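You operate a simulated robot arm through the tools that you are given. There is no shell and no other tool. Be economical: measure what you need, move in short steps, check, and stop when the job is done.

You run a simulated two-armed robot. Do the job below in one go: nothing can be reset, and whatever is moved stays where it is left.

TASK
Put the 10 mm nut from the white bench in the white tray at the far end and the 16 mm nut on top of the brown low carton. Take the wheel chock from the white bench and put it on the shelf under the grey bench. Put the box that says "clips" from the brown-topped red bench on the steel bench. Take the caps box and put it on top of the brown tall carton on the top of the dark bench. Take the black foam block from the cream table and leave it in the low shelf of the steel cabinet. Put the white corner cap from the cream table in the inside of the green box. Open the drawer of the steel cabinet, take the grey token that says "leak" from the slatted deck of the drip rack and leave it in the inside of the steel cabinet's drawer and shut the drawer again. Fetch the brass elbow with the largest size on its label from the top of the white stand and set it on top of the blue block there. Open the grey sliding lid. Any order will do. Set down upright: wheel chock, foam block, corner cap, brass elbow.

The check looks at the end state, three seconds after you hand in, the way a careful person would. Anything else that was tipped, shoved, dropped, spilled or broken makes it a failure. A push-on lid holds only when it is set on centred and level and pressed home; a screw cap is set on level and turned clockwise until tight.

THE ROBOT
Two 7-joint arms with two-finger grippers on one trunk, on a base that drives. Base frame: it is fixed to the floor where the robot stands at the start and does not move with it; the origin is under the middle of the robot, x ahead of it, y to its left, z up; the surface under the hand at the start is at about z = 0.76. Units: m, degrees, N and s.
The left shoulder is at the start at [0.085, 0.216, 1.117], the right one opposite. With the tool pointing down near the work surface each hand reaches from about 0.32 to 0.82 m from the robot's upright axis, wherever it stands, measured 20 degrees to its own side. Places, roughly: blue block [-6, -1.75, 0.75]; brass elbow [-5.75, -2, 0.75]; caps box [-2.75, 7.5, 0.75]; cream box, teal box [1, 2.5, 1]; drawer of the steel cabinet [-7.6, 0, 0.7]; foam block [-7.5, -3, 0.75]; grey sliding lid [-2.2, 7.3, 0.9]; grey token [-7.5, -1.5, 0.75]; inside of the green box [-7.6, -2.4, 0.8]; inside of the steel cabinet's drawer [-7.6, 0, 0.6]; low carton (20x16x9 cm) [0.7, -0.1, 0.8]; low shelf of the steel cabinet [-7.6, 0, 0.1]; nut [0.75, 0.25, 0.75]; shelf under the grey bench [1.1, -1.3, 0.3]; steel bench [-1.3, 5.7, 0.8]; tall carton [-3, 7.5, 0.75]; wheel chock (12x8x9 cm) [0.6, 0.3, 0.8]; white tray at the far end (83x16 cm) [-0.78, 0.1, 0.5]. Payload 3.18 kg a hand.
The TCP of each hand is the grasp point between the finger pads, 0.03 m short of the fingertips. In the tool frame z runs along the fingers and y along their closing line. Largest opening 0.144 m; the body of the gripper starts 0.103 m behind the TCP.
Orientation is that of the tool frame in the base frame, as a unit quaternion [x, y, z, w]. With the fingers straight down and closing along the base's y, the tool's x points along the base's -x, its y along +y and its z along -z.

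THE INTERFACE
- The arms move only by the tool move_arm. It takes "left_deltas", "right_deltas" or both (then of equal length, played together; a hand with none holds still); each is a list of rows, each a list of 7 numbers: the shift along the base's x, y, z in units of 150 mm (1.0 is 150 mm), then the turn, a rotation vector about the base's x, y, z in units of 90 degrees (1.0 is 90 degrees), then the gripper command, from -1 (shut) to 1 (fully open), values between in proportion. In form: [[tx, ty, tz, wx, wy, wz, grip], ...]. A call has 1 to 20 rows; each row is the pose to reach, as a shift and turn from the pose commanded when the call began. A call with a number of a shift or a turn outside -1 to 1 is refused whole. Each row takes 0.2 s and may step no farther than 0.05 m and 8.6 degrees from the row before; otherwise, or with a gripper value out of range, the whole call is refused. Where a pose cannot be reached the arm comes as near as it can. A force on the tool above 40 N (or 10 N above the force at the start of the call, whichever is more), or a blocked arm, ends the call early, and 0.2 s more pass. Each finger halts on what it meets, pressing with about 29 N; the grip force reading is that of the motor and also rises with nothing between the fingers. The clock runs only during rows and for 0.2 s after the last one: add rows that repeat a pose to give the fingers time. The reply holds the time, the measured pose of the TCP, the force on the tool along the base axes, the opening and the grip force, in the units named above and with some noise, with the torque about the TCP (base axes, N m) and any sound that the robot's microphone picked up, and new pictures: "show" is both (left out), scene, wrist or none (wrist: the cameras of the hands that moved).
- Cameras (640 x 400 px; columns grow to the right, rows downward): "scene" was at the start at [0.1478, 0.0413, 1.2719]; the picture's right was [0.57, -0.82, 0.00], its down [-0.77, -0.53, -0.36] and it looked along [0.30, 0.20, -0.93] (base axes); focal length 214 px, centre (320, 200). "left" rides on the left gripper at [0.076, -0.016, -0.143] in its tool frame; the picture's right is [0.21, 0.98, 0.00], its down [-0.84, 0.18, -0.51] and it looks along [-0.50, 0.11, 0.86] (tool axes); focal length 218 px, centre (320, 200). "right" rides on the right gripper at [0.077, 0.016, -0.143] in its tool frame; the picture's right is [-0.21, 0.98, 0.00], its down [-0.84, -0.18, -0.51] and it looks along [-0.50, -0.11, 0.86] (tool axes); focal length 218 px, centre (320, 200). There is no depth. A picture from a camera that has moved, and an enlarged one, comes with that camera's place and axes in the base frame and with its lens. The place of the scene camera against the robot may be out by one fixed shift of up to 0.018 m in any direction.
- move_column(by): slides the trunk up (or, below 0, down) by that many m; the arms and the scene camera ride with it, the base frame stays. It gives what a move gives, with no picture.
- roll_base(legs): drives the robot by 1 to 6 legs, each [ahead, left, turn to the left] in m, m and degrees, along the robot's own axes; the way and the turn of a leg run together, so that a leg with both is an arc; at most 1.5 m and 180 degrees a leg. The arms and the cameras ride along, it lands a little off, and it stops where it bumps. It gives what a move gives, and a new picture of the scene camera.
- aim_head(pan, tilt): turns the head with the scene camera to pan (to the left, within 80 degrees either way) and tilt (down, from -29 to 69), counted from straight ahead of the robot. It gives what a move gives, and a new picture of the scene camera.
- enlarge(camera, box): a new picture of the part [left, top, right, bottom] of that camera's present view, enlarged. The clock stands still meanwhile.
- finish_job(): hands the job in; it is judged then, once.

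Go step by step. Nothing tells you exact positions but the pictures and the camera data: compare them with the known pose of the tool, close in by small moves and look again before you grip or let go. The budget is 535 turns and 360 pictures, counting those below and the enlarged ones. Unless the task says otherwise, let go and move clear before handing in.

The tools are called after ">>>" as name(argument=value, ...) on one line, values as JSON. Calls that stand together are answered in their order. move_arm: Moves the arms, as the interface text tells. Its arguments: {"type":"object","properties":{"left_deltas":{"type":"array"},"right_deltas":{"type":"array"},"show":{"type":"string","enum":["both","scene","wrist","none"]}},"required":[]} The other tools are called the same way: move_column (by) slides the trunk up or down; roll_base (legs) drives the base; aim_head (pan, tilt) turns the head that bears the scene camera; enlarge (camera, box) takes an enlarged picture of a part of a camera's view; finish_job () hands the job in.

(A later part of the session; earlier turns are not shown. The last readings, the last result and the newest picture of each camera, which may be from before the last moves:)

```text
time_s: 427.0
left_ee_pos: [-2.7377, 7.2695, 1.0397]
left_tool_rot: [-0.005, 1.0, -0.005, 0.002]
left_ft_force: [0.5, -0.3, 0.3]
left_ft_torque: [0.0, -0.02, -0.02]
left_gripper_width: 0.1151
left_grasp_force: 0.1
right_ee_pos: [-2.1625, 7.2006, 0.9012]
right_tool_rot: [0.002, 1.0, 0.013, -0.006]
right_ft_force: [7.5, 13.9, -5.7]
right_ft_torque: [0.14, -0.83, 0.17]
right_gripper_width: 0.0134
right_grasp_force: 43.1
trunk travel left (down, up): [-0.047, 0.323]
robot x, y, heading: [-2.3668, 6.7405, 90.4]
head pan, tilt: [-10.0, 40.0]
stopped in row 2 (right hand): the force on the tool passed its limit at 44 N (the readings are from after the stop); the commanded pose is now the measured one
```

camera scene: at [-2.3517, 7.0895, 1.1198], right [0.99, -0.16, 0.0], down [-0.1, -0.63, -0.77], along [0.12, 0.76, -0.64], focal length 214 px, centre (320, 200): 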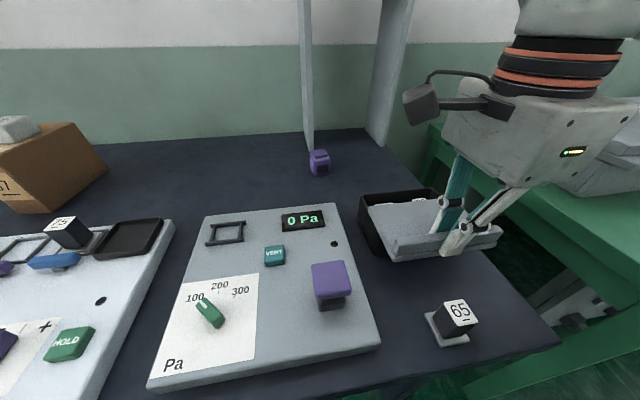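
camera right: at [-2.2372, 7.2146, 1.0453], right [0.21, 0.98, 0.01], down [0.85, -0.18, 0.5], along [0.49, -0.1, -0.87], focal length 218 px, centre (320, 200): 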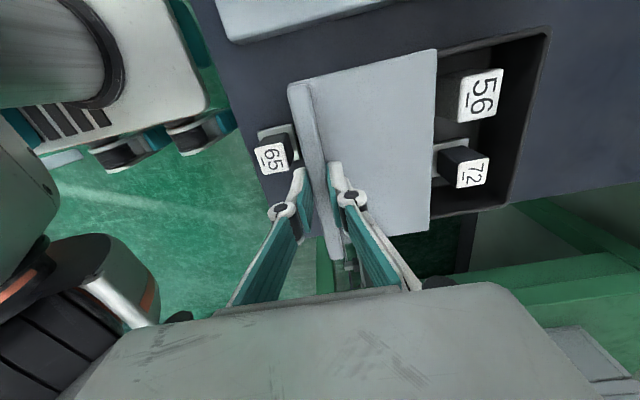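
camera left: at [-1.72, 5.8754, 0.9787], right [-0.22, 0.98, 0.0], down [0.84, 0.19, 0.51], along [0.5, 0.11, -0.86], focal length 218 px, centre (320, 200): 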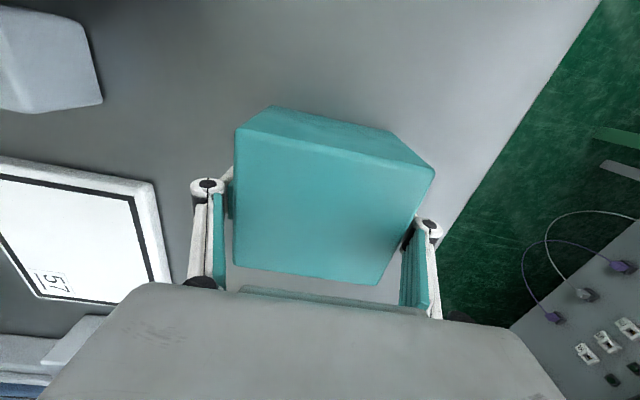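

The lid is at its end stop, open. Release and lift the hand.

>>> move_arm(right_deltas=[[0, 0.01, 0, 0, 0, 0, -0.7], [0, 0.01, 0, 0, 0, 0, -0.5], [0, 0.01, 0.1, 0, 0, 0, -0.4], [0, 0, 0.35, 0, 0, 0, -0.4], [0, 0, 0.65, 0, 0, 0, -0.4], [0, 0, 0.95, 0, 0, 0, -0.4]], show="scene")

```text
time_s: 428.4
left_ee_pos: [-2.7405, 7.2679, 1.0399]
left_tool_rot: [-0.007, 1.0, -0.002, 0.001]
left_ft_force: [-0.2, -0.6, -0.4]
left_ft_torque: [0.01, -0.01, 0.0]
left_gripper_width: 0.1154
left_grasp_force: 0.2
right_ee_pos: [-2.1633, 7.1939, 1.0482]
right_tool_rot: [0.001, 1.0, 0.012, -0.006]
right_ft_force: [-0.2, -0.5, -0.1]
right_ft_torque: [0.0, 0.01, -0.03]
right_gripper_width: 0.0431
right_grasp_force: 0.1
trunk travel left (down, up): [-0.047, 0.323]
robot x, y, heading: [-2.3674, 6.7386, 90.4]
head pan, tilt: [-10.0, 40.0]
camera scene: at [-2.3514, 7.088, 1.1213], right [0.99, -0.16, 0.0], down [-0.1, -0.63, -0.77], along [0.12, 0.76, -0.64], focal length 214 px, centre (320, 200)
```

scene: 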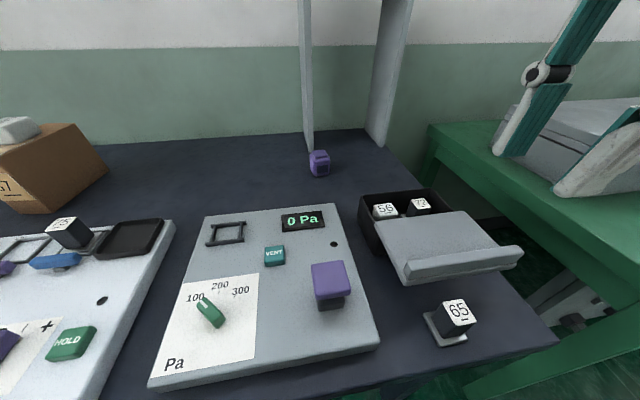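

Lid open. Now travel toward the area at x ≈ -6…-7.6: back out the way I came first.

>>> roll_base(legs=[[-0.1, 0, 0], [0, 0.9, 0], [-1.4, 0, 0], [-0.9, 0, 0], [0, 0, 135]])

>>> aim_head(pan=0, tilt=15)

```text
time_s: 453.8
left_ee_pos: [-3.3035, 3.7184, 1.0395]
left_tool_rot: [0.928, -0.372, 0.0, -0.005]
left_ft_force: [-0.2, 0.5, 0.0]
left_ft_torque: [-0.04, 0.02, 0.0]
left_gripper_width: 0.1151
left_grasp_force: 0.0
right_ee_pos: [-3.6665, 4.1736, 1.0461]
right_tool_rot: [0.926, -0.377, 0.003, 0.013]
right_ft_force: [0.4, -0.3, -0.6]
right_ft_torque: [0.01, -0.01, 0.02]
right_gripper_width: 0.0429
right_grasp_force: 0.0
trunk travel left (down, up): [-0.047, 0.323]
robot x, y, heading: [-3.2026, 4.3524, -133.5]
head pan, tilt: [-10.0, 40.0]
camera scene: at [-3.4389, 4.1297, 1.121], right [-0.59, 0.8, 0.0], down [0.52, 0.38, -0.77], along [-0.62, -0.46, -0.64], focal length 214 px, centre (320, 200)
```

scene: 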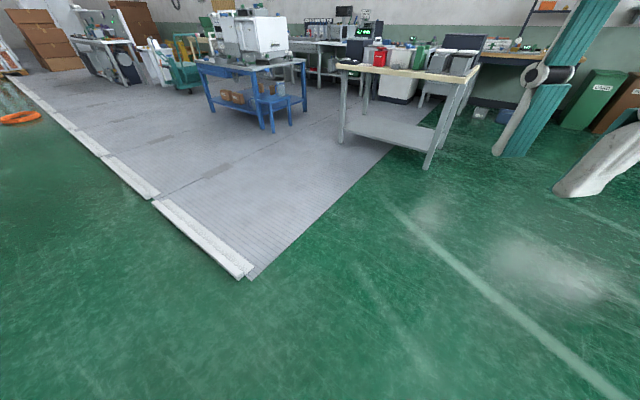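

```text
time_s: 454.7
left_ee_pos: [-3.3021, 3.7188, 1.0397]
left_tool_rot: [0.928, -0.372, 0.0, -0.004]
left_ft_force: [0.6, 0.6, -0.2]
left_ft_torque: [-0.01, 0.0, -0.01]
left_gripper_width: 0.1155
left_grasp_force: 0.0
right_ee_pos: [-3.6658, 4.1722, 1.0472]
right_tool_rot: [0.926, -0.377, 0.002, 0.013]
right_ft_force: [-0.6, 0.6, -0.1]
right_ft_torque: [-0.02, -0.03, 0.02]
right_gripper_width: 0.0429
right_grasp_force: 0.1
trunk travel left (down, up): [-0.047, 0.323]
robot x, y, heading: [-3.2011, 4.3546, -133.6]
head pan, tilt: [0.0, 15.0]
camera scene: at [-3.435, 4.1125, 1.1604], right [-0.72, 0.69, 0.0], down [0.18, 0.19, -0.97], along [-0.67, -0.7, -0.26], focal length 214 px, centre (320, 200)
```

scene: 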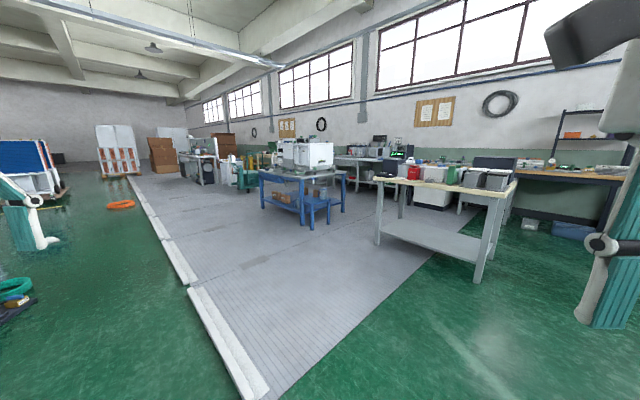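

>>> roll_base(legs=[[0, 0, 13.6], [1.4, 0, 0], [1.0, 0, 0], [0, 0, 5]])

>>> aim_head(pan=-15, tilt=18)

```text
time_s: 467.8
left_ee_pos: [-4.3341, 1.6561, 1.0396]
left_tool_rot: [0.973, -0.229, -0.001, -0.004]
left_ft_force: [-0.4, -0.2, 0.5]
left_ft_torque: [0.01, 0.03, 0.01]
left_gripper_width: 0.1151
left_grasp_force: 0.0
right_ee_pos: [-4.8152, 1.9831, 1.0475]
right_tool_rot: [0.972, -0.236, 0.003, 0.013]
right_ft_force: [0.0, -0.9, 0.5]
right_ft_torque: [0.05, 0.03, 0.0]
right_gripper_width: 0.043
right_grasp_force: 0.0
trunk travel left (down, up): [-0.047, 0.323]
robot x, y, heading: [-4.4239, 2.2935, -116.2]
head pan, tilt: [0.0, 15.0]
camera scene: at [-4.5724, 1.9925, 1.1605], right [-0.9, 0.45, 0.0], down [0.11, 0.23, -0.97], along [-0.43, -0.86, -0.26], focal length 214 px, centre (320, 200)
```

scene: 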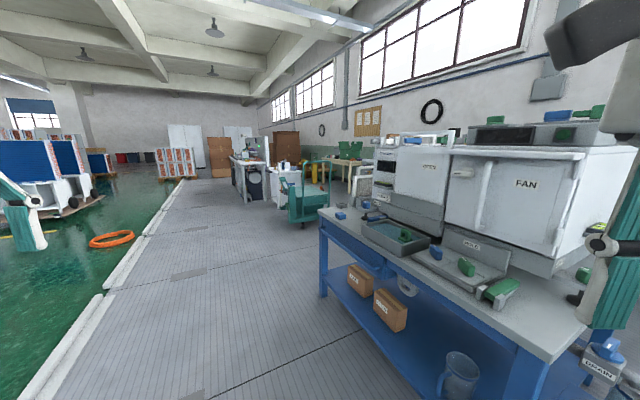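

```text
time_s: 468.5
left_ee_pos: [-4.3341, 1.6558, 1.0407]
left_tool_rot: [0.973, -0.23, -0.001, -0.003]
left_ft_force: [-0.9, -0.1, -1.3]
left_ft_torque: [0.03, 0.02, -0.01]
left_gripper_width: 0.1151
left_grasp_force: 0.0
right_ee_pos: [-4.814, 1.9836, 1.0468]
right_tool_rot: [0.972, -0.235, 0.004, 0.013]
right_ft_force: [0.5, -0.1, 0.0]
right_ft_torque: [0.01, -0.04, -0.02]
right_gripper_width: 0.0432
right_grasp_force: 0.0
trunk travel left (down, up): [-0.047, 0.323]
robot x, y, heading: [-4.4265, 2.2941, -116.3]
head pan, tilt: [-15.0, 18.0]
camera scene: at [-4.593, 2.0064, 1.1557], right [-0.75, 0.66, 0.0], down [0.2, 0.23, -0.95], along [-0.63, -0.71, -0.31], focal length 214 px, centre (320, 200)
```

scene: 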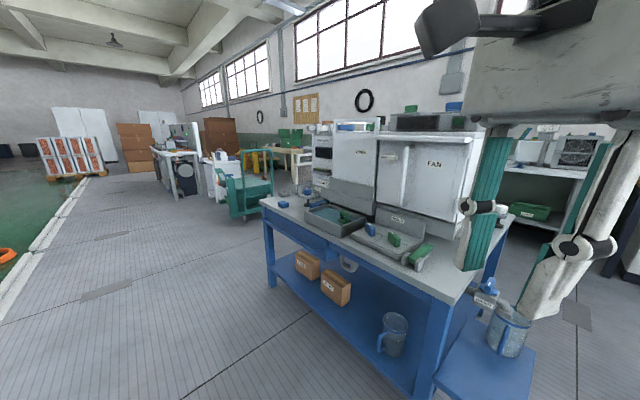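

>>> roll_base(legs=[[0, 0, 26], [1.4, 0, 0], [1.3, 0, 0], [0, 0, -50]])

>>> aim_head(pan=0, tilt=18)

```text
time_s: 485.2
left_ee_pos: [-4.6373, -1.0365, 1.0401]
left_tool_rot: [0.905, -0.425, 0.0, -0.003]
left_ft_force: [0.0, 0.6, -0.7]
left_ft_torque: [0.02, 0.04, 0.0]
left_gripper_width: 0.1152
left_grasp_force: 0.0
right_ee_pos: [-4.944, -0.543, 1.0474]
right_tool_rot: [0.903, -0.43, 0.001, 0.013]
right_ft_force: [-0.2, 0.7, 0.9]
right_ft_torque: [-0.01, 0.0, -0.01]
right_gripper_width: 0.0431
right_grasp_force: 0.0
trunk travel left (down, up): [-0.047, 0.323]
robot x, y, heading: [-4.4611, -0.4181, -140.1]
head pan, tilt: [-15.0, 18.0]
camera scene: at [-4.7354, -0.6075, 1.1556], right [-0.42, 0.91, 0.0], down [0.28, 0.13, -0.95], along [-0.86, -0.4, -0.31], focal length 214 px, centre (320, 200)
```

scene: 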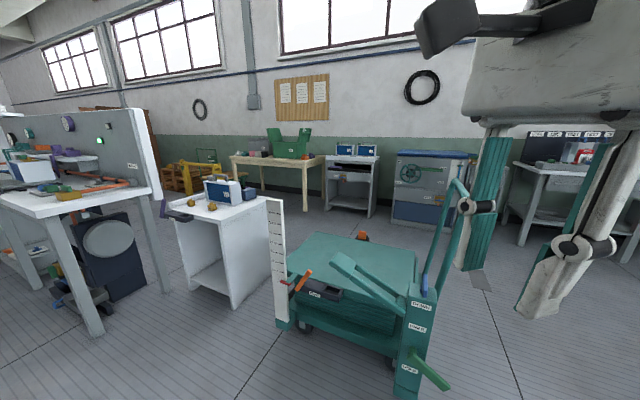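

```text
time_s: 486.0
left_ee_pos: [-4.6365, -1.0359, 1.0393]
left_tool_rot: [0.905, -0.426, 0.001, -0.004]
left_ft_force: [-0.1, 0.0, -0.3]
left_ft_torque: [-0.03, -0.01, 0.0]
left_gripper_width: 0.1156
left_grasp_force: 0.1
right_ee_pos: [-4.9442, -0.5427, 1.0465]
right_tool_rot: [0.903, -0.43, 0.001, 0.014]
right_ft_force: [0.5, -0.2, 0.1]
right_ft_torque: [-0.01, 0.02, 0.02]
right_gripper_width: 0.0432
right_grasp_force: 0.1
trunk travel left (down, up): [-0.047, 0.323]
robot x, y, heading: [-4.4604, -0.4138, -140.0]
head pan, tilt: [0.0, 18.0]
camera scene: at [-4.7223, -0.6283, 1.1556], right [-0.64, 0.77, 0.0], down [0.24, 0.2, -0.95], along [-0.73, -0.61, -0.31], focal length 214 px, centre (320, 200)
```

scene: 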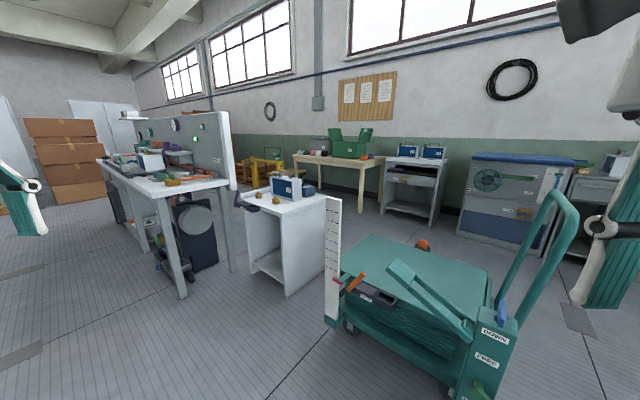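

I see the white stand with brass elbows, cream table with the green box, drip rack and steel cabinet. First the white stand: drive to its east side.

>>> roll_base(legs=[[0, 0, 50], [1.4, 0, 0], [0, 0, -90]])

>>> aim_head(pan=0, tilt=32)

```text
time_s: 499.1
left_ee_pos: [-5.0029, -2.1816, 1.0397]
left_tool_rot: [-0.707, 0.707, 0.0, 0.004]
left_ft_force: [-1.1, 0.5, 0.0]
left_ft_torque: [-0.01, -0.02, 0.01]
left_gripper_width: 0.1152
left_grasp_force: 0.0
right_ee_pos: [-4.9246, -1.6064, 1.0466]
right_tool_rot: [-0.702, 0.712, 0.002, -0.014]
right_ft_force: [-0.2, 0.6, 0.1]
right_ft_torque: [-0.01, 0.01, 0.02]
right_gripper_width: 0.0431
right_grasp_force: 0.0
trunk travel left (down, up): [-0.047, 0.323]
robot x, y, heading: [-4.4722, -1.8189, 179.8]
head pan, tilt: [0.0, 18.0]
camera scene: at [-4.8135, -1.8069, 1.1556], right [0.0, 1.0, 0.0], down [0.31, 0.0, -0.95], along [-0.95, 0.0, -0.31], focal length 214 px, centre (320, 200)
```

scene: 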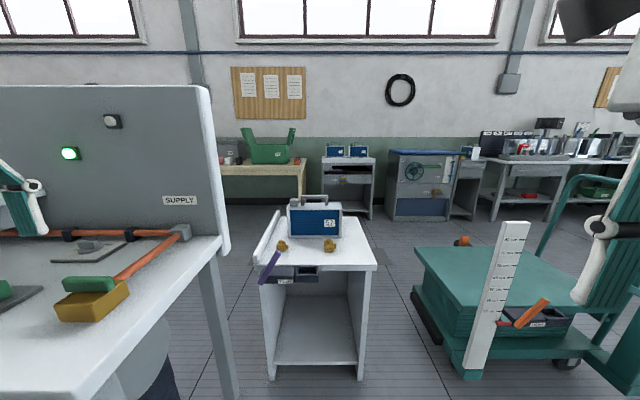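

```text
time_s: 499.8
left_ee_pos: [-5.0032, -2.18, 1.0415]
left_tool_rot: [-0.707, 0.708, -0.001, 0.004]
left_ft_force: [0.2, 0.0, -0.2]
left_ft_torque: [0.0, 0.0, 0.03]
left_gripper_width: 0.1151
left_grasp_force: 0.0
right_ee_pos: [-4.9236, -1.6057, 1.0477]
right_tool_rot: [-0.702, 0.712, 0.003, -0.012]
right_ft_force: [-1.2, 0.0, -0.2]
right_ft_torque: [0.01, -0.02, 0.0]
right_gripper_width: 0.0434
right_grasp_force: 0.0
trunk travel left (down, up): [-0.047, 0.323]
robot x, y, heading: [-4.4739, -1.8173, 180.1]
head pan, tilt: [0.0, 32.0]
camera scene: at [-4.8097, -1.807, 1.1333], right [0.0, 1.0, 0.0], down [0.53, 0.0, -0.85], along [-0.85, 0.0, -0.53], focal length 214 px, centre (320, 200)
```

scene: 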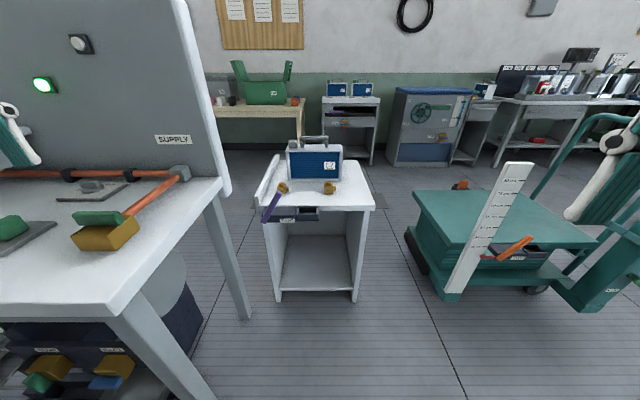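

>>> enlarge(camera="scene", box=[250, 135, 390, 222])

>>> enlarge(camera="scene", box=[190, 50, 470, 160])

```text
4.57 times, centred on (320, 178) of scene
camera zoom: at [-4.8097, -1.807, 1.1333], right [0.0, 1.0, 0.0], down [0.53, 0.0, -0.85], along [-0.85, 0.0, -0.53], focal length 980 px, centre (320, 298)
```

zoom: 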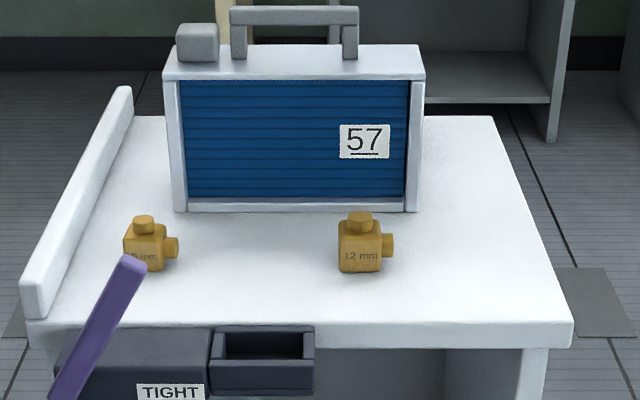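

```text
2.29 times, centred on (330, 105) of scene
camera zoom: at [-4.8097, -1.807, 1.1333], right [0.0, 1.0, 0.0], down [0.53, 0.0, -0.85], along [-0.85, 0.0, -0.53], focal length 490 px, centre (297, 417)
```

zoom: 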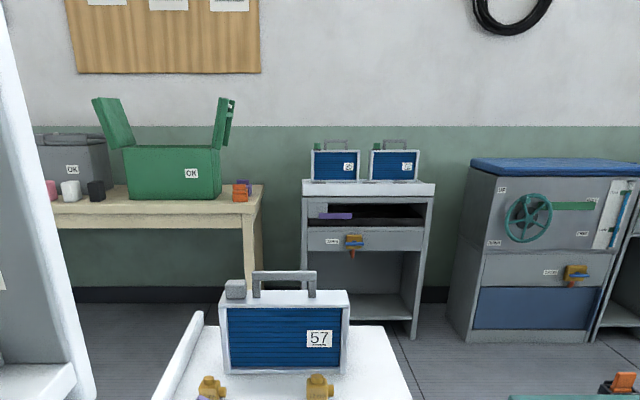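

I need a closer look at the elbows. Bring the left arm in, drive 0.35 m closer and use the right wrist camera from above.

>>> move_arm(left_deltas=[[0.15, 0.2, 0, 0, 0, 0, 0.6], [0.3, 0.4, 0, 0, 0, 0, 0.6], [0.45, 0.6, 0.05, 0, 0, 0, 0.6], [0.6, 0.8, 0.1, 0, 0, 0, 0.6]], show="none")

>>> roll_base(legs=[[0.38, 0, 0]])

>>> enlarge(camera="right", box=[0, 0, 640, 400])

```text
time_s: 500.8
left_ee_pos: [-4.9128, -2.0589, 1.0543]
left_tool_rot: [-0.706, 0.708, -0.001, 0.003]
left_ft_force: [0.8, -0.3, 0.2]
left_ft_torque: [-0.04, -0.02, -0.03]
left_gripper_width: 0.1153
left_grasp_force: 0.1
right_ee_pos: [-4.9244, -1.6053, 1.0477]
right_tool_rot: [-0.702, 0.712, 0.004, -0.012]
right_ft_force: [0.0, 0.6, 0.6]
right_ft_torque: [0.0, 0.02, -0.06]
right_gripper_width: 0.0431
right_grasp_force: 0.0
trunk travel left (down, up): [-0.047, 0.323]
robot x, y, heading: [-4.4749, -1.8159, 179.9]
head pan, tilt: [0.0, 32.0]
```

```text
time_s: 503.2
left_ee_pos: [-5.2875, -2.0609, 1.0537]
left_tool_rot: [0.708, -0.707, 0.001, -0.003]
left_ft_force: [-0.3, 0.0, 0.2]
left_ft_torque: [0.02, -0.01, -0.04]
left_gripper_width: 0.1153
left_grasp_force: 0.2
right_ee_pos: [-5.3004, -1.6073, 1.0468]
right_tool_rot: [-0.703, 0.711, 0.004, -0.013]
right_ft_force: [0.0, 0.6, -0.5]
right_ft_torque: [0.0, -0.03, -0.01]
right_gripper_width: 0.0434
right_grasp_force: 0.2
trunk travel left (down, up): [-0.047, 0.323]
robot x, y, heading: [-4.8498, -1.8133, -179.7]
head pan, tilt: [0.0, 32.0]
camera scene: at [-5.1859, -1.8087, 1.1332], right [0.0, 1.0, 0.0], down [0.53, 0.0, -0.85], along [-0.85, 0.0, -0.53], focal length 214 px, centre (320, 200)
```

scene: 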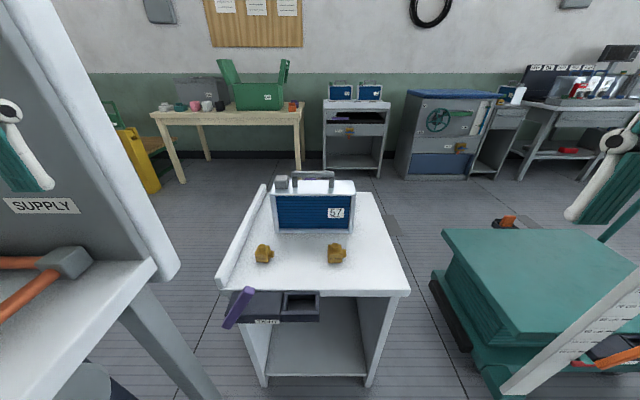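

```text
1.00 times, centred on (320, 200) of right (not enlarged: the box is as wide or as high as the picture)
camera zoom: at [-5.3151, -1.6826, 1.1911], right [-0.98, 0.22, 0.02], down [0.2, 0.85, 0.49], along [0.09, 0.48, -0.87], focal length 218 px, centre (320, 200)
```

zoom: 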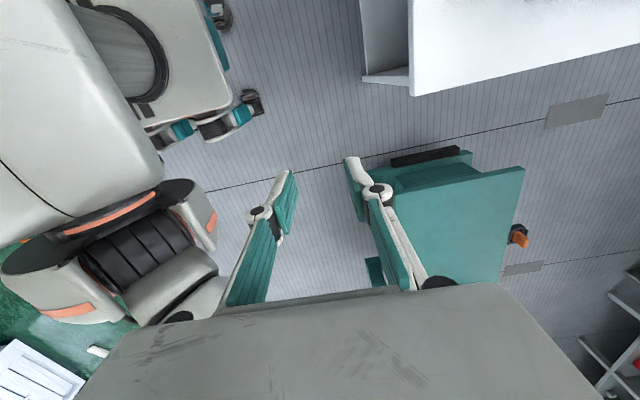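

>>> enlarge(camera="scene", box=[230, 160, 380, 280])

```text
3.33 times, centred on (305, 220) of scene
camera zoom: at [-5.1859, -1.8087, 1.1332], right [0.0, 1.0, 0.0], down [0.53, 0.0, -0.85], along [-0.85, 0.0, -0.53], focal length 715 px, centre (370, 133)
```

zoom: 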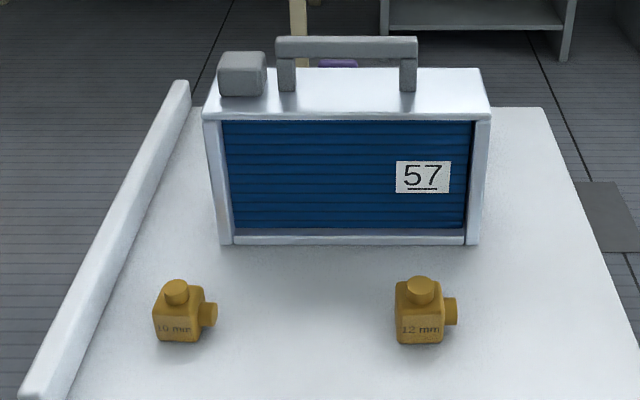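

The visible elbows read 10 mm and 12 mm; I must check behind the blue case for others. Bring the right wrist camera over.

>>> move_arm(right_deltas=[[-0.2, -0.2, 0.05, 0, 0, 0, -0.4], [-0.4, -0.4, 0.1, 0, 0, 0, -0.4], [-0.6, -0.6, 0.15, 0, 0, 0, -0.4], [-0.8, -0.8, 0.2, 0, 0, 0, -0.4], [-1, -0.9, 0.25, 0, 0, 0, -0.4]], show="none")

>>> move_arm(right_deltas=[[-0.2, -0.2, 0.05, 0, 0, 0, -0.4], [-0.4, -0.4, 0.1, 0, 0, 0, -0.4], [-0.6, -0.6, 0.1, 0, 0, 0, -0.4], [-0.8, -0.8, 0.1, 0, 0, 0, -0.4], [-1, -1, 0.1, 0, 0, 0, -0.4]], show="wrist")

```text
time_s: 504.4
left_ee_pos: [-5.2873, -2.0618, 1.0546]
left_tool_rot: [0.708, -0.707, 0.001, -0.004]
left_ft_force: [-0.7, 0.4, -0.4]
left_ft_torque: [-0.01, 0.01, 0.0]
left_gripper_width: 0.1152
left_grasp_force: 0.1
right_ee_pos: [-5.4513, -1.7438, 1.0848]
right_tool_rot: [-0.704, 0.71, 0.003, -0.012]
right_ft_force: [0.7, 0.1, -1.0]
right_ft_torque: [0.01, 0.0, -0.02]
right_gripper_width: 0.0434
right_grasp_force: 0.0
trunk travel left (down, up): [-0.047, 0.323]
robot x, y, heading: [-4.8452, -1.816, -179.6]
head pan, tilt: [0.0, 32.0]
```

```text
time_s: 505.6
left_ee_pos: [-5.2882, -2.0611, 1.0538]
left_tool_rot: [0.707, -0.707, 0.002, -0.004]
left_ft_force: [0.1, 0.9, 0.4]
left_ft_torque: [-0.03, 0.02, -0.02]
left_gripper_width: 0.1149
left_grasp_force: 0.1
right_ee_pos: [-5.5412, -1.8237, 1.0983]
right_tool_rot: [-0.7, 0.713, -0.005, -0.021]
right_ft_force: [0.0, -2.8, -2.2]
right_ft_torque: [0.27, 0.0, 0.01]
right_gripper_width: 0.0434
right_grasp_force: 0.1
right hand out of reach, approached as far as the arm can: row 3, 4, 5
trunk travel left (down, up): [-0.047, 0.323]
robot x, y, heading: [-4.8462, -1.8164, -180.0]
head pan, tilt: [0.0, 32.0]
camera right: at [-5.5554, -1.8945, 1.2444], right [-0.97, 0.23, 0.01], down [0.21, 0.86, 0.47], along [0.1, 0.46, -0.88], focal length 218 px, centre (320, 200)
```

right: 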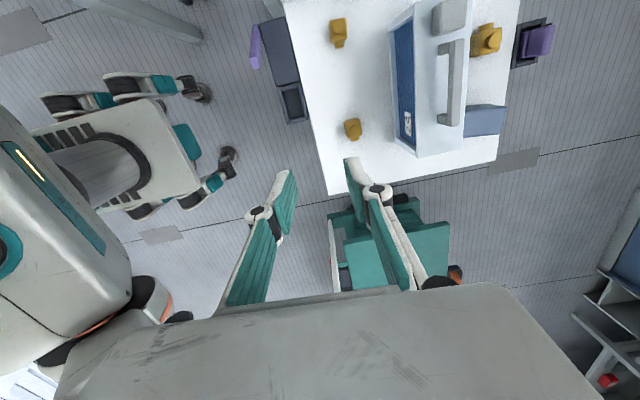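

Behind the case: a third elbow and a blue block. Enlarge to read the label.

>>> enlarge(camera="right", box=[455, 10, 535, 60])

>>> enlarge(camera="right", box=[310, 0, 550, 150])

```text
8.00 times, centred on (495, 35) of right
camera zoom: at [-5.5554, -1.8945, 1.2444], right [-0.97, 0.23, 0.01], down [0.21, 0.86, 0.47], along [0.1, 0.46, -0.88], focal length 1746 px, centre (-1080, 1520)
```

zoom: 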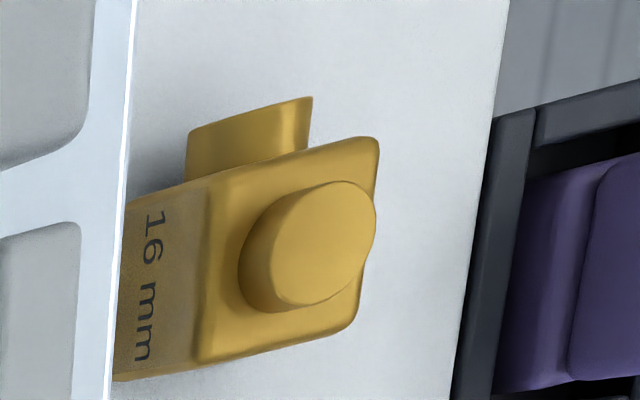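

```text
2.67 times, centred on (430, 75) of right
camera zoom: at [-5.5554, -1.8945, 1.2444], right [-0.97, 0.23, 0.01], down [0.21, 0.86, 0.47], along [0.1, 0.46, -0.88], focal length 582 px, centre (27, 533)
```

zoom: 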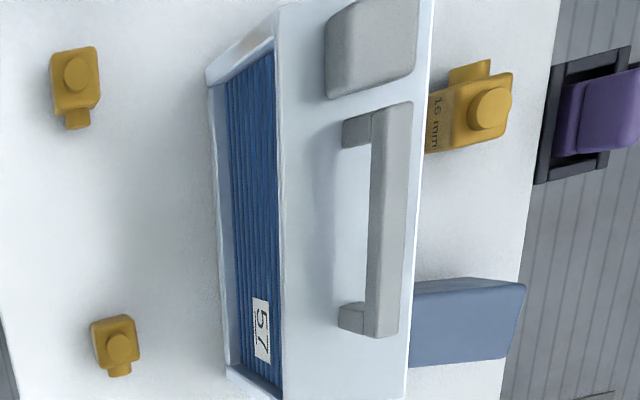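

The largest is 16 mm, behind the case, next to the blue block; I'll approach it from the west side later. Drive round the north of the cart to the cabinets.

>>> move_arm(right_deltas=[[0.2, 0.2, 0, 0, 0, 0, -0.4], [0.4, 0.4, 0, 0, 0, 0, -0.4], [0.6, 0.6, 0, 0, 0, 0, -0.4], [0.8, 0.8, 0, 0, 0, 0, -0.4]], show="none")

>>> roll_base(legs=[[-0.4, 0, 0], [0, 0, -90], [1.0, 0, 0], [1.0, 0, 0], [0, 0, 90]])

>>> aim_head(pan=0, tilt=20)

```text
time_s: 506.6
left_ee_pos: [-5.2876, -2.0611, 1.0544]
left_tool_rot: [0.708, -0.706, 0.001, -0.002]
left_ft_force: [0.5, -0.3, 0.3]
left_ft_torque: [-0.01, 0.02, 0.04]
left_gripper_width: 0.1152
left_grasp_force: 0.0
right_ee_pos: [-5.4178, -1.7102, 1.0917]
right_tool_rot: [-0.703, 0.711, 0.004, -0.013]
right_ft_force: [-0.9, -0.5, 0.4]
right_ft_torque: [0.0, 0.03, -0.01]
right_gripper_width: 0.0431
right_grasp_force: 0.1
trunk travel left (down, up): [-0.047, 0.323]
robot x, y, heading: [-4.8488, -1.8207, -179.6]
head pan, tilt: [0.0, 32.0]
```

```text
time_s: 526.3
left_ee_pos: [-4.9246, -0.0986, 1.0554]
left_tool_rot: [0.724, -0.69, 0.001, -0.004]
left_ft_force: [-0.5, 0.2, 0.1]
left_ft_torque: [-0.01, -0.02, -0.01]
left_gripper_width: 0.1152
left_grasp_force: 0.0
right_ee_pos: [-5.0719, 0.2449, 1.0912]
right_tool_rot: [0.72, -0.694, -0.002, 0.013]
right_ft_force: [0.8, 1.2, -0.4]
right_ft_torque: [0.01, 0.02, 0.01]
right_gripper_width: 0.0431
right_grasp_force: 0.0
trunk travel left (down, up): [-0.047, 0.323]
robot x, y, heading: [-4.4968, 0.1673, -176.9]
head pan, tilt: [0.0, 32.0]
camera scene: at [-4.8343, 0.1578, 1.1332], right [-0.05, 1.0, 0.0], down [0.53, 0.03, -0.85], along [-0.85, -0.04, -0.53], focal length 214 px, centre (320, 200)
```

scene: 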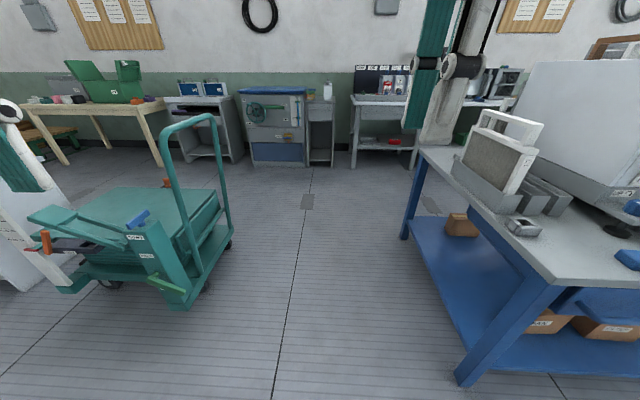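

```text
time_s: 527.0
left_ee_pos: [-4.925, -0.0994, 1.054]
left_tool_rot: [0.724, -0.689, 0.001, -0.004]
left_ft_force: [-0.8, -0.3, 0.0]
left_ft_torque: [0.0, 0.01, 0.0]
left_gripper_width: 0.1154
left_grasp_force: 0.1
right_ee_pos: [-5.0724, 0.2435, 1.0912]
right_tool_rot: [0.72, -0.694, -0.003, 0.013]
right_ft_force: [-0.4, 0.5, -1.2]
right_ft_torque: [0.02, 0.0, -0.03]
right_gripper_width: 0.0435
right_grasp_force: 0.1
trunk travel left (down, up): [-0.047, 0.323]
robot x, y, heading: [-4.5019, 0.1675, -177.1]
head pan, tilt: [0.0, 20.0]
camera scene: at [-4.8379, 0.1577, 1.1523], right [-0.05, 1.0, 0.0], down [0.34, 0.02, -0.94], along [-0.94, -0.05, -0.34], focal length 214 px, centre (320, 200)
```

scene: 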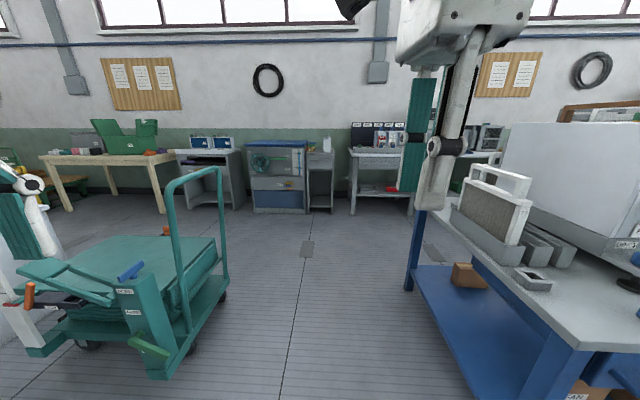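

I'll stretch the left arm forward to narrow the elbows, then drive west down the lane.

>>> move_arm(left_deltas=[[-0.25, 0.05, 0, 0, 0, 0, 0.6], [-0.5, 0.1, 0, 0, 0, 0, 0.6], [-0.75, 0.15, 0, 0, 0, 0, 0.6], [-1, 0.2, 0, 0, 0, 0, 0.6]], right_deltas=[[-0.1, -0.1, 0, 0, 0, 0, -0.4], [-0.2, -0.2, 0, 0, 0, 0, -0.4], [-0.3, -0.2, 0, 0, 0, 0, -0.4], [-0.4, -0.2, 0, 0, 0, 0, -0.4]], show="none")

>>> roll_base(legs=[[0, -0.03, -3], [1.1, 0, 0]])

```text
time_s: 528.0
left_ee_pos: [-5.0791, -0.0678, 1.0504]
left_tool_rot: [0.725, -0.688, 0.001, -0.007]
left_ft_force: [-0.2, -0.3, -0.4]
left_ft_torque: [0.03, -0.08, 0.0]
left_gripper_width: 0.1153
left_grasp_force: 0.0
right_ee_pos: [-5.1355, 0.2123, 1.0874]
right_tool_rot: [0.72, -0.694, -0.002, 0.01]
right_ft_force: [-0.6, -0.4, -0.8]
right_ft_torque: [0.03, -0.11, -0.06]
right_gripper_width: 0.0433
right_grasp_force: 0.0
trunk travel left (down, up): [-0.047, 0.323]
robot x, y, heading: [-4.4969, 0.1671, -177.0]
head pan, tilt: [0.0, 20.0]
```

```text
time_s: 534.2
left_ee_pos: [-6.1873, -0.0139, 1.0538]
left_tool_rot: [0.71, -0.704, -0.001, -0.004]
left_ft_force: [-0.4, 0.1, 0.3]
left_ft_torque: [0.03, -0.04, 0.01]
left_gripper_width: 0.1153
left_grasp_force: 0.1
right_ee_pos: [-6.231, 0.2689, 1.0911]
right_tool_rot: [-0.705, 0.709, 0.003, -0.013]
right_ft_force: [0.8, 0.2, -0.1]
right_ft_torque: [0.0, -0.01, 0.02]
right_gripper_width: 0.0429
right_grasp_force: 0.1
trunk travel left (down, up): [-0.047, 0.323]
robot x, y, heading: [-5.5997, 0.1951, -179.5]
head pan, tilt: [0.0, 20.0]
camera scene: at [-5.9406, 0.2008, 1.1524], right [-0.01, 1.0, 0.0], down [0.34, 0.0, -0.94], along [-0.94, -0.01, -0.34], focal length 214 px, centre (320, 200)
```

scene: 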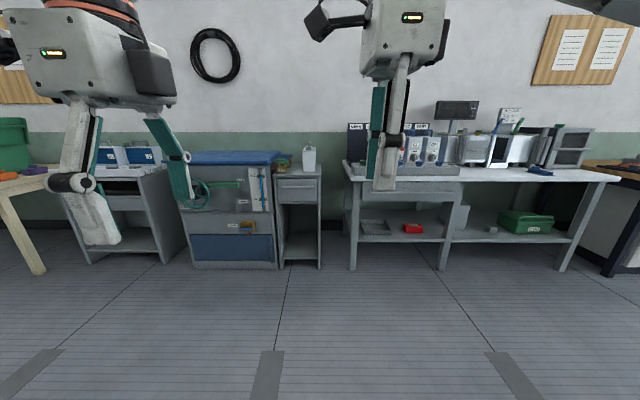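

The narrow steel cabinet with a drawer and low shelf is straight ahead. Move closer.

>>> roll_base(legs=[[0.65, 0.12, 0]])

>>> aim_head(pan=0, tilt=38)

>>> enlarge(camera="scene", box=[200, 60, 440, 210])

```text
time_s: 537.9
left_ee_pos: [-6.8461, -0.1392, 1.0531]
left_tool_rot: [0.71, -0.705, 0.0, -0.003]
left_ft_force: [-1.3, -0.5, -0.2]
left_ft_torque: [-0.03, -0.01, -0.01]
left_gripper_width: 0.1153
left_grasp_force: 0.1
right_ee_pos: [-6.8902, 0.1442, 1.0915]
right_tool_rot: [-0.705, 0.709, 0.003, -0.013]
right_ft_force: [-1.0, -0.4, -0.3]
right_ft_torque: [0.02, -0.03, 0.04]
right_gripper_width: 0.0433
right_grasp_force: 0.0
trunk travel left (down, up): [-0.047, 0.323]
robot x, y, heading: [-6.2557, 0.0678, -179.5]
head pan, tilt: [0.0, 20.0]
camera scene: at [-6.5998, 0.0762, 1.1524], right [-0.01, 1.0, 0.0], down [0.34, 0.0, -0.94], along [-0.94, -0.01, -0.34], focal length 214 px, centre (320, 200)
```

scene: 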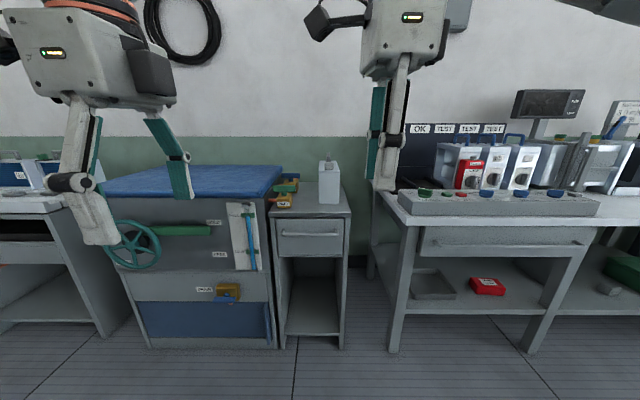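

```text
time_s: 538.7
left_ee_pos: [-6.8464, -0.1387, 1.0539]
left_tool_rot: [0.71, -0.704, 0.0, -0.004]
left_ft_force: [-0.1, 0.0, -0.4]
left_ft_torque: [-0.07, -0.01, -0.02]
left_gripper_width: 0.1152
left_grasp_force: 0.2
right_ee_pos: [-6.8907, 0.1435, 1.0912]
right_tool_rot: [-0.704, 0.71, 0.003, -0.013]
right_ft_force: [-0.3, -0.4, 0.4]
right_ft_torque: [-0.01, -0.01, 0.0]
right_gripper_width: 0.0434
right_grasp_force: 0.1
trunk travel left (down, up): [-0.047, 0.323]
robot x, y, heading: [-6.2599, 0.072, -179.6]
head pan, tilt: [0.0, 38.0]
camera scene: at [-6.5929, 0.0763, 1.1241], right [-0.01, 1.0, 0.0], down [0.62, 0.0, -0.79], along [-0.79, -0.01, -0.62], focal length 214 px, centre (320, 200)
```

scene: 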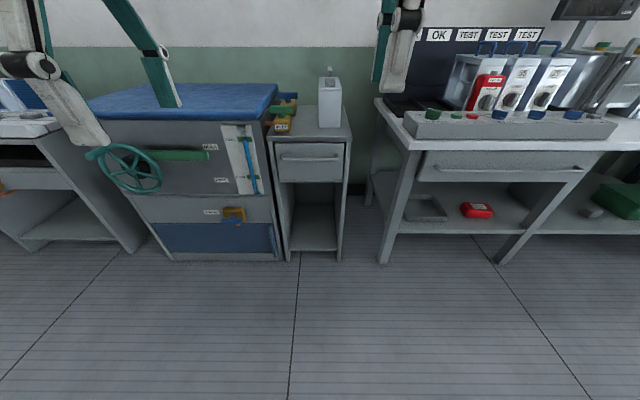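

```text
2.67 times, centred on (320, 135) of scene
camera zoom: at [-6.5929, 0.0763, 1.1241], right [-0.01, 1.0, 0.0], down [0.62, 0.0, -0.79], along [-0.79, -0.01, -0.62], focal length 572 px, centre (320, 373)
```

zoom: 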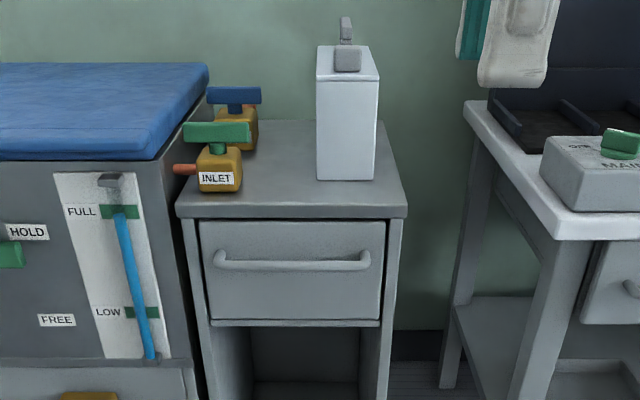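

Drawer handle: horizontal bar at about (-7.46, 0.02, 0.67). Move up so the right hand (fingers closing along x) can straddle it from above.

>>> move_arm(right_deltas=[[0.2, 0, 0, 0, 0, 0, 0], [0.4, 0, 0, 0, 0, 0, -0.2], [0.6, 0, 0, 0, 0, 0, -0.2], [0.6, 0, 0, 0, 0, 0, -0.2]], show="none")

>>> roll_base(legs=[[0.5, 0.15, -0.5]])

>>> aim_head(pan=-10, tilt=45)

```text
time_s: 539.7
left_ee_pos: [-6.8465, -0.1393, 1.0534]
left_tool_rot: [0.71, -0.704, 0.001, -0.005]
left_ft_force: [-0.3, 0.4, 0.5]
left_ft_torque: [0.01, -0.02, 0.0]
left_gripper_width: 0.1153
left_grasp_force: 0.0
right_ee_pos: [-6.7993, 0.1456, 1.0904]
right_tool_rot: [-0.704, 0.71, 0.003, -0.013]
right_ft_force: [0.3, 0.8, 0.1]
right_ft_torque: [-0.01, -0.02, -0.01]
right_gripper_width: 0.0574
right_grasp_force: 0.0
trunk travel left (down, up): [-0.047, 0.323]
robot x, y, heading: [-6.2615, 0.0654, -179.7]
head pan, tilt: [0.0, 38.0]
```

```text
time_s: 542.8
left_ee_pos: [-7.3474, -0.2915, 1.0548]
left_tool_rot: [0.708, -0.707, 0.0, -0.005]
left_ft_force: [-0.1, -0.6, 0.3]
left_ft_torque: [-0.03, -0.03, -0.01]
left_gripper_width: 0.1151
left_grasp_force: 0.0
right_ee_pos: [-7.2976, -0.0073, 1.0918]
right_tool_rot: [-0.703, 0.711, 0.003, -0.013]
right_ft_force: [1.7, 0.3, 0.5]
right_ft_torque: [-0.03, -0.02, -0.01]
right_gripper_width: 0.0578
right_grasp_force: 0.0
trunk travel left (down, up): [-0.047, 0.323]
robot x, y, heading: [-6.7563, -0.086, -179.8]
head pan, tilt: [0.0, 38.0]
camera scene: at [-7.0924, -0.0769, 1.124], right [0.0, 1.0, 0.0], down [0.62, 0.0, -0.79], along [-0.79, 0.0, -0.62], focal length 214 px, centre (320, 200)
```

scene: 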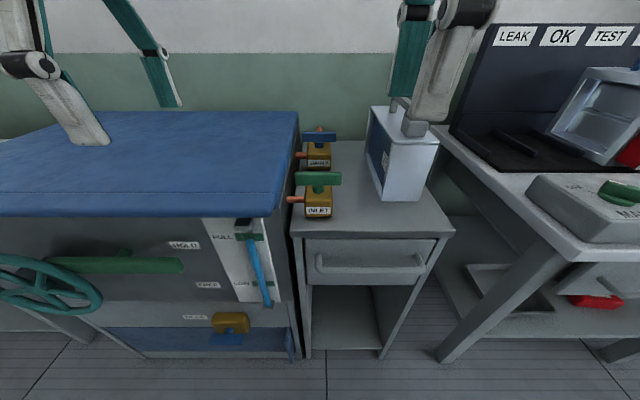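

```text
time_s: 543.5
left_ee_pos: [-7.3469, -0.2917, 1.054]
left_tool_rot: [0.708, -0.706, 0.0, -0.004]
left_ft_force: [0.0, 0.1, 0.2]
left_ft_torque: [0.02, 0.02, -0.02]
left_gripper_width: 0.1151
left_grasp_force: 0.0
right_ee_pos: [-7.2975, -0.0074, 1.0927]
right_tool_rot: [-0.703, 0.711, 0.003, -0.013]
right_ft_force: [0.2, -0.7, -0.1]
right_ft_torque: [-0.01, 0.05, 0.0]
right_gripper_width: 0.0577
right_grasp_force: 0.0
trunk travel left (down, up): [-0.047, 0.323]
robot x, y, heading: [-6.7589, -0.0846, -179.7]
head pan, tilt: [-10.0, 45.0]
camera scene: at [-7.0861, -0.0628, 1.1138], right [0.17, 0.99, 0.0], down [0.7, -0.12, -0.71], along [-0.7, 0.12, -0.71], focal length 214 px, centre (320, 200)
```

scene: 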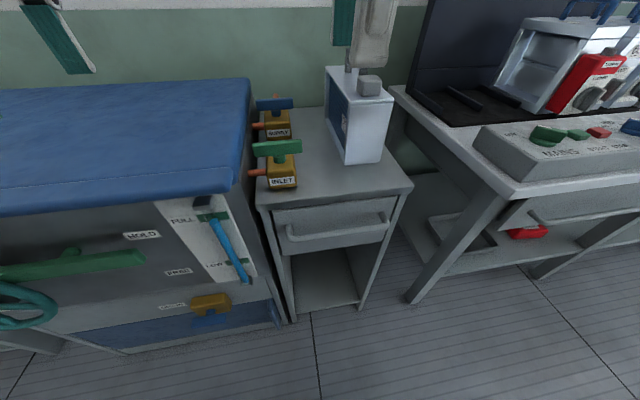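

>>> move_arm(right_deltas=[[0, 0, -0.25, 0, 0, 0, -0.2], [0, 0, -0.5, 0, 0, 0, -0.2], [0, 0, -0.75, 0, 0, 0, -0.2], [0, 0, -1, 0, 0, 0, -0.2]], show="wrist")

```text
time_s: 544.5
left_ee_pos: [-7.3476, -0.2916, 1.0532]
left_tool_rot: [0.708, -0.707, 0.0, -0.004]
left_ft_force: [-0.2, -0.4, 0.0]
left_ft_torque: [-0.02, -0.02, -0.04]
left_gripper_width: 0.1153
left_grasp_force: 0.0
right_ee_pos: [-7.2998, -0.009, 0.9401]
right_tool_rot: [-0.703, 0.711, 0.002, -0.012]
right_ft_force: [0.4, 0.4, -0.1]
right_ft_torque: [-0.03, 0.0, -0.04]
right_gripper_width: 0.0573
right_grasp_force: 0.1
trunk travel left (down, up): [-0.047, 0.323]
robot x, y, heading: [-6.7573, -0.0813, -179.7]
head pan, tilt: [-10.0, 45.0]
camera right: at [-7.3139, -0.0831, 1.0848], right [-0.98, 0.22, 0.02], down [0.2, 0.85, 0.49], along [0.09, 0.48, -0.87], focal length 218 px, centre (320, 200)
```

right: 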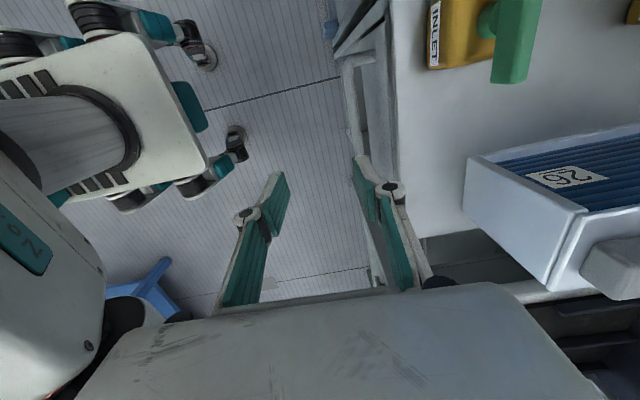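

>>> enlarge(camera="right", box=[290, 0, 450, 100])

```text
4.00 times, centred on (370, 50) of right
camera zoom: at [-7.3139, -0.0831, 1.0848], right [-0.98, 0.22, 0.02], down [0.2, 0.85, 0.49], along [0.09, 0.48, -0.87], focal length 873 px, centre (120, 800)
```

zoom: 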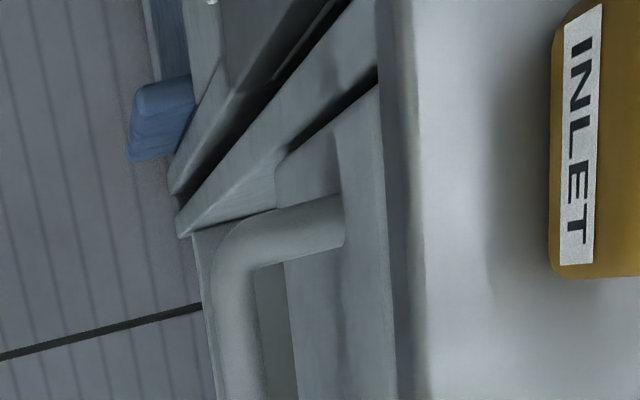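

The bar is at x ≈ -7.363, about 4 cm off the drawer face. I'll grip it at y ≈ -0.03 with the hand tilted 20° back so the body clears the things on top.

>>> move_arm(right_deltas=[[-0.05, -0.05, 0, 0, 0.08, 0, -0.2], [-0.1, -0.1, -0.1, 0, 0.16, 0, -0.2], [-0.2, -0.13, -0.25, 0, 0.222, 0, -0.2], [-0.3, -0.13, -0.45, 0, 0.222, 0, -0.2], [-0.4, -0.13, -0.7, 0, 0.222, 0, -0.2]], show="both")

```text
time_s: 545.7
left_ee_pos: [-7.3471, -0.2919, 1.0531]
left_tool_rot: [0.707, -0.707, 0.001, -0.004]
left_ft_force: [0.3, -0.6, -0.5]
left_ft_torque: [-0.01, 0.03, -0.03]
left_gripper_width: 0.1153
left_grasp_force: 0.1
right_ee_pos: [-7.3593, -0.0262, 0.8367]
right_tool_rot: [-0.692, 0.698, 0.125, -0.136]
right_ft_force: [-0.4, -0.1, 0.2]
right_ft_torque: [0.0, 0.0, 0.0]
right_gripper_width: 0.0574
right_grasp_force: 0.0
trunk travel left (down, up): [-0.047, 0.323]
robot x, y, heading: [-6.7572, -0.0864, -179.8]
head pan, tilt: [-10.0, 45.0]
camera scene: at [-7.0869, -0.0627, 1.1132], right [0.17, 0.99, 0.0], down [0.7, -0.12, -0.71], along [-0.7, 0.12, -0.71], focal length 214 px, centre (320, 200)
camera right: at [-7.3228, -0.1012, 0.977], right [-0.91, 0.22, 0.35], down [0.36, 0.85, 0.39], along [-0.21, 0.48, -0.85], focal length 218 px, centre (320, 200)
```

scene: 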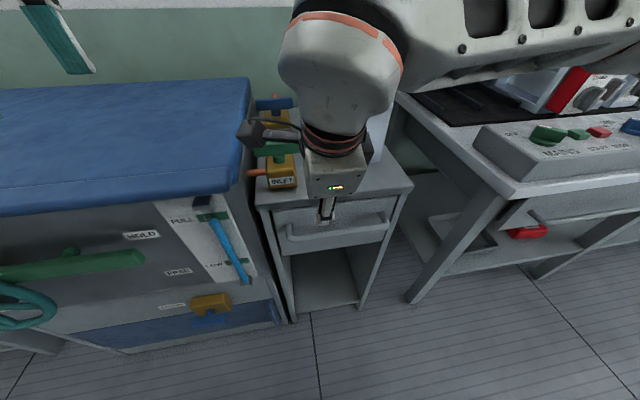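
right: 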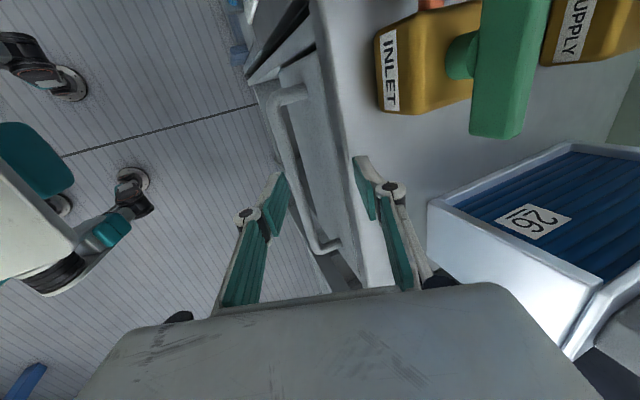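

>>> move_arm(right_deltas=[[0.2, 0, 0, 0, 0, 0, -0.2], [0.26, 0, -0.02, 0, 0, 0, -0.2], [0.18, 0, -0.22, 0, 0, 0, -0.2], [0.1, 0, -0.43, 0, 0, 0, -0.2], [0.03, 0, -0.62, 0, 0, 0, -0.2]], show="both")

```text
time_s: 546.9
left_ee_pos: [-7.3461, -0.2901, 1.0522]
left_tool_rot: [0.708, -0.706, 0.0, -0.004]
left_ft_force: [0.9, -0.2, -0.2]
left_ft_torque: [0.0, 0.0, 0.01]
left_gripper_width: 0.1149
left_grasp_force: 0.1
right_ee_pos: [-7.3531, -0.0263, 0.7423]
right_tool_rot: [-0.693, 0.697, 0.125, -0.135]
right_ft_force: [0.3, 0.9, 0.0]
right_ft_torque: [0.03, -0.04, -0.01]
right_gripper_width: 0.0573
right_grasp_force: 0.0
trunk travel left (down, up): [-0.047, 0.323]
robot x, y, heading: [-6.7589, -0.0863, -180.0]
head pan, tilt: [-10.0, 45.0]
camera scene: at [-7.0866, -0.0627, 1.1134], right [0.17, 0.99, 0.0], down [0.7, -0.12, -0.71], along [-0.7, 0.12, -0.71], focal length 214 px, centre (320, 200)
camera right: at [-7.3175, -0.1015, 0.8819], right [-0.91, 0.22, 0.35], down [0.36, 0.85, 0.39], along [-0.21, 0.48, -0.85], focal length 218 px, centre (320, 200)
```

scene: 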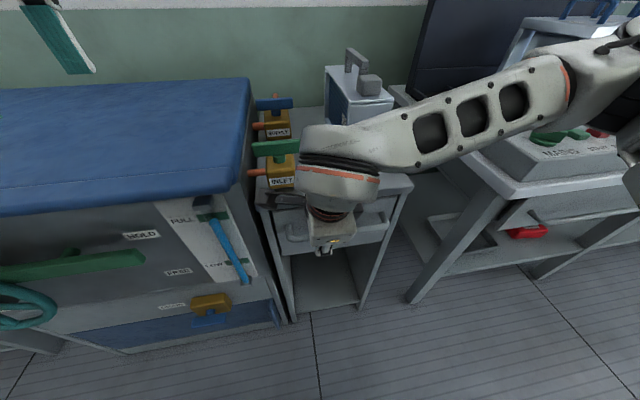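
right: 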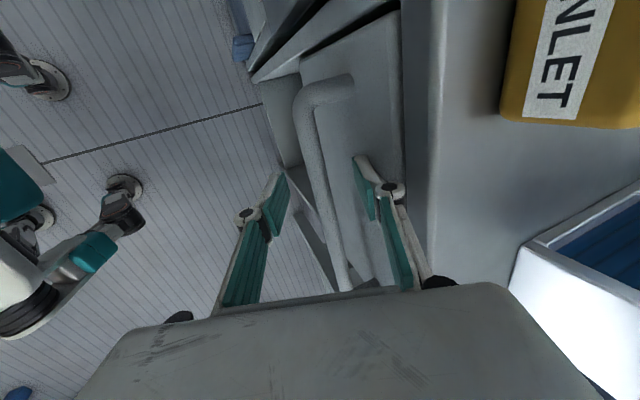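

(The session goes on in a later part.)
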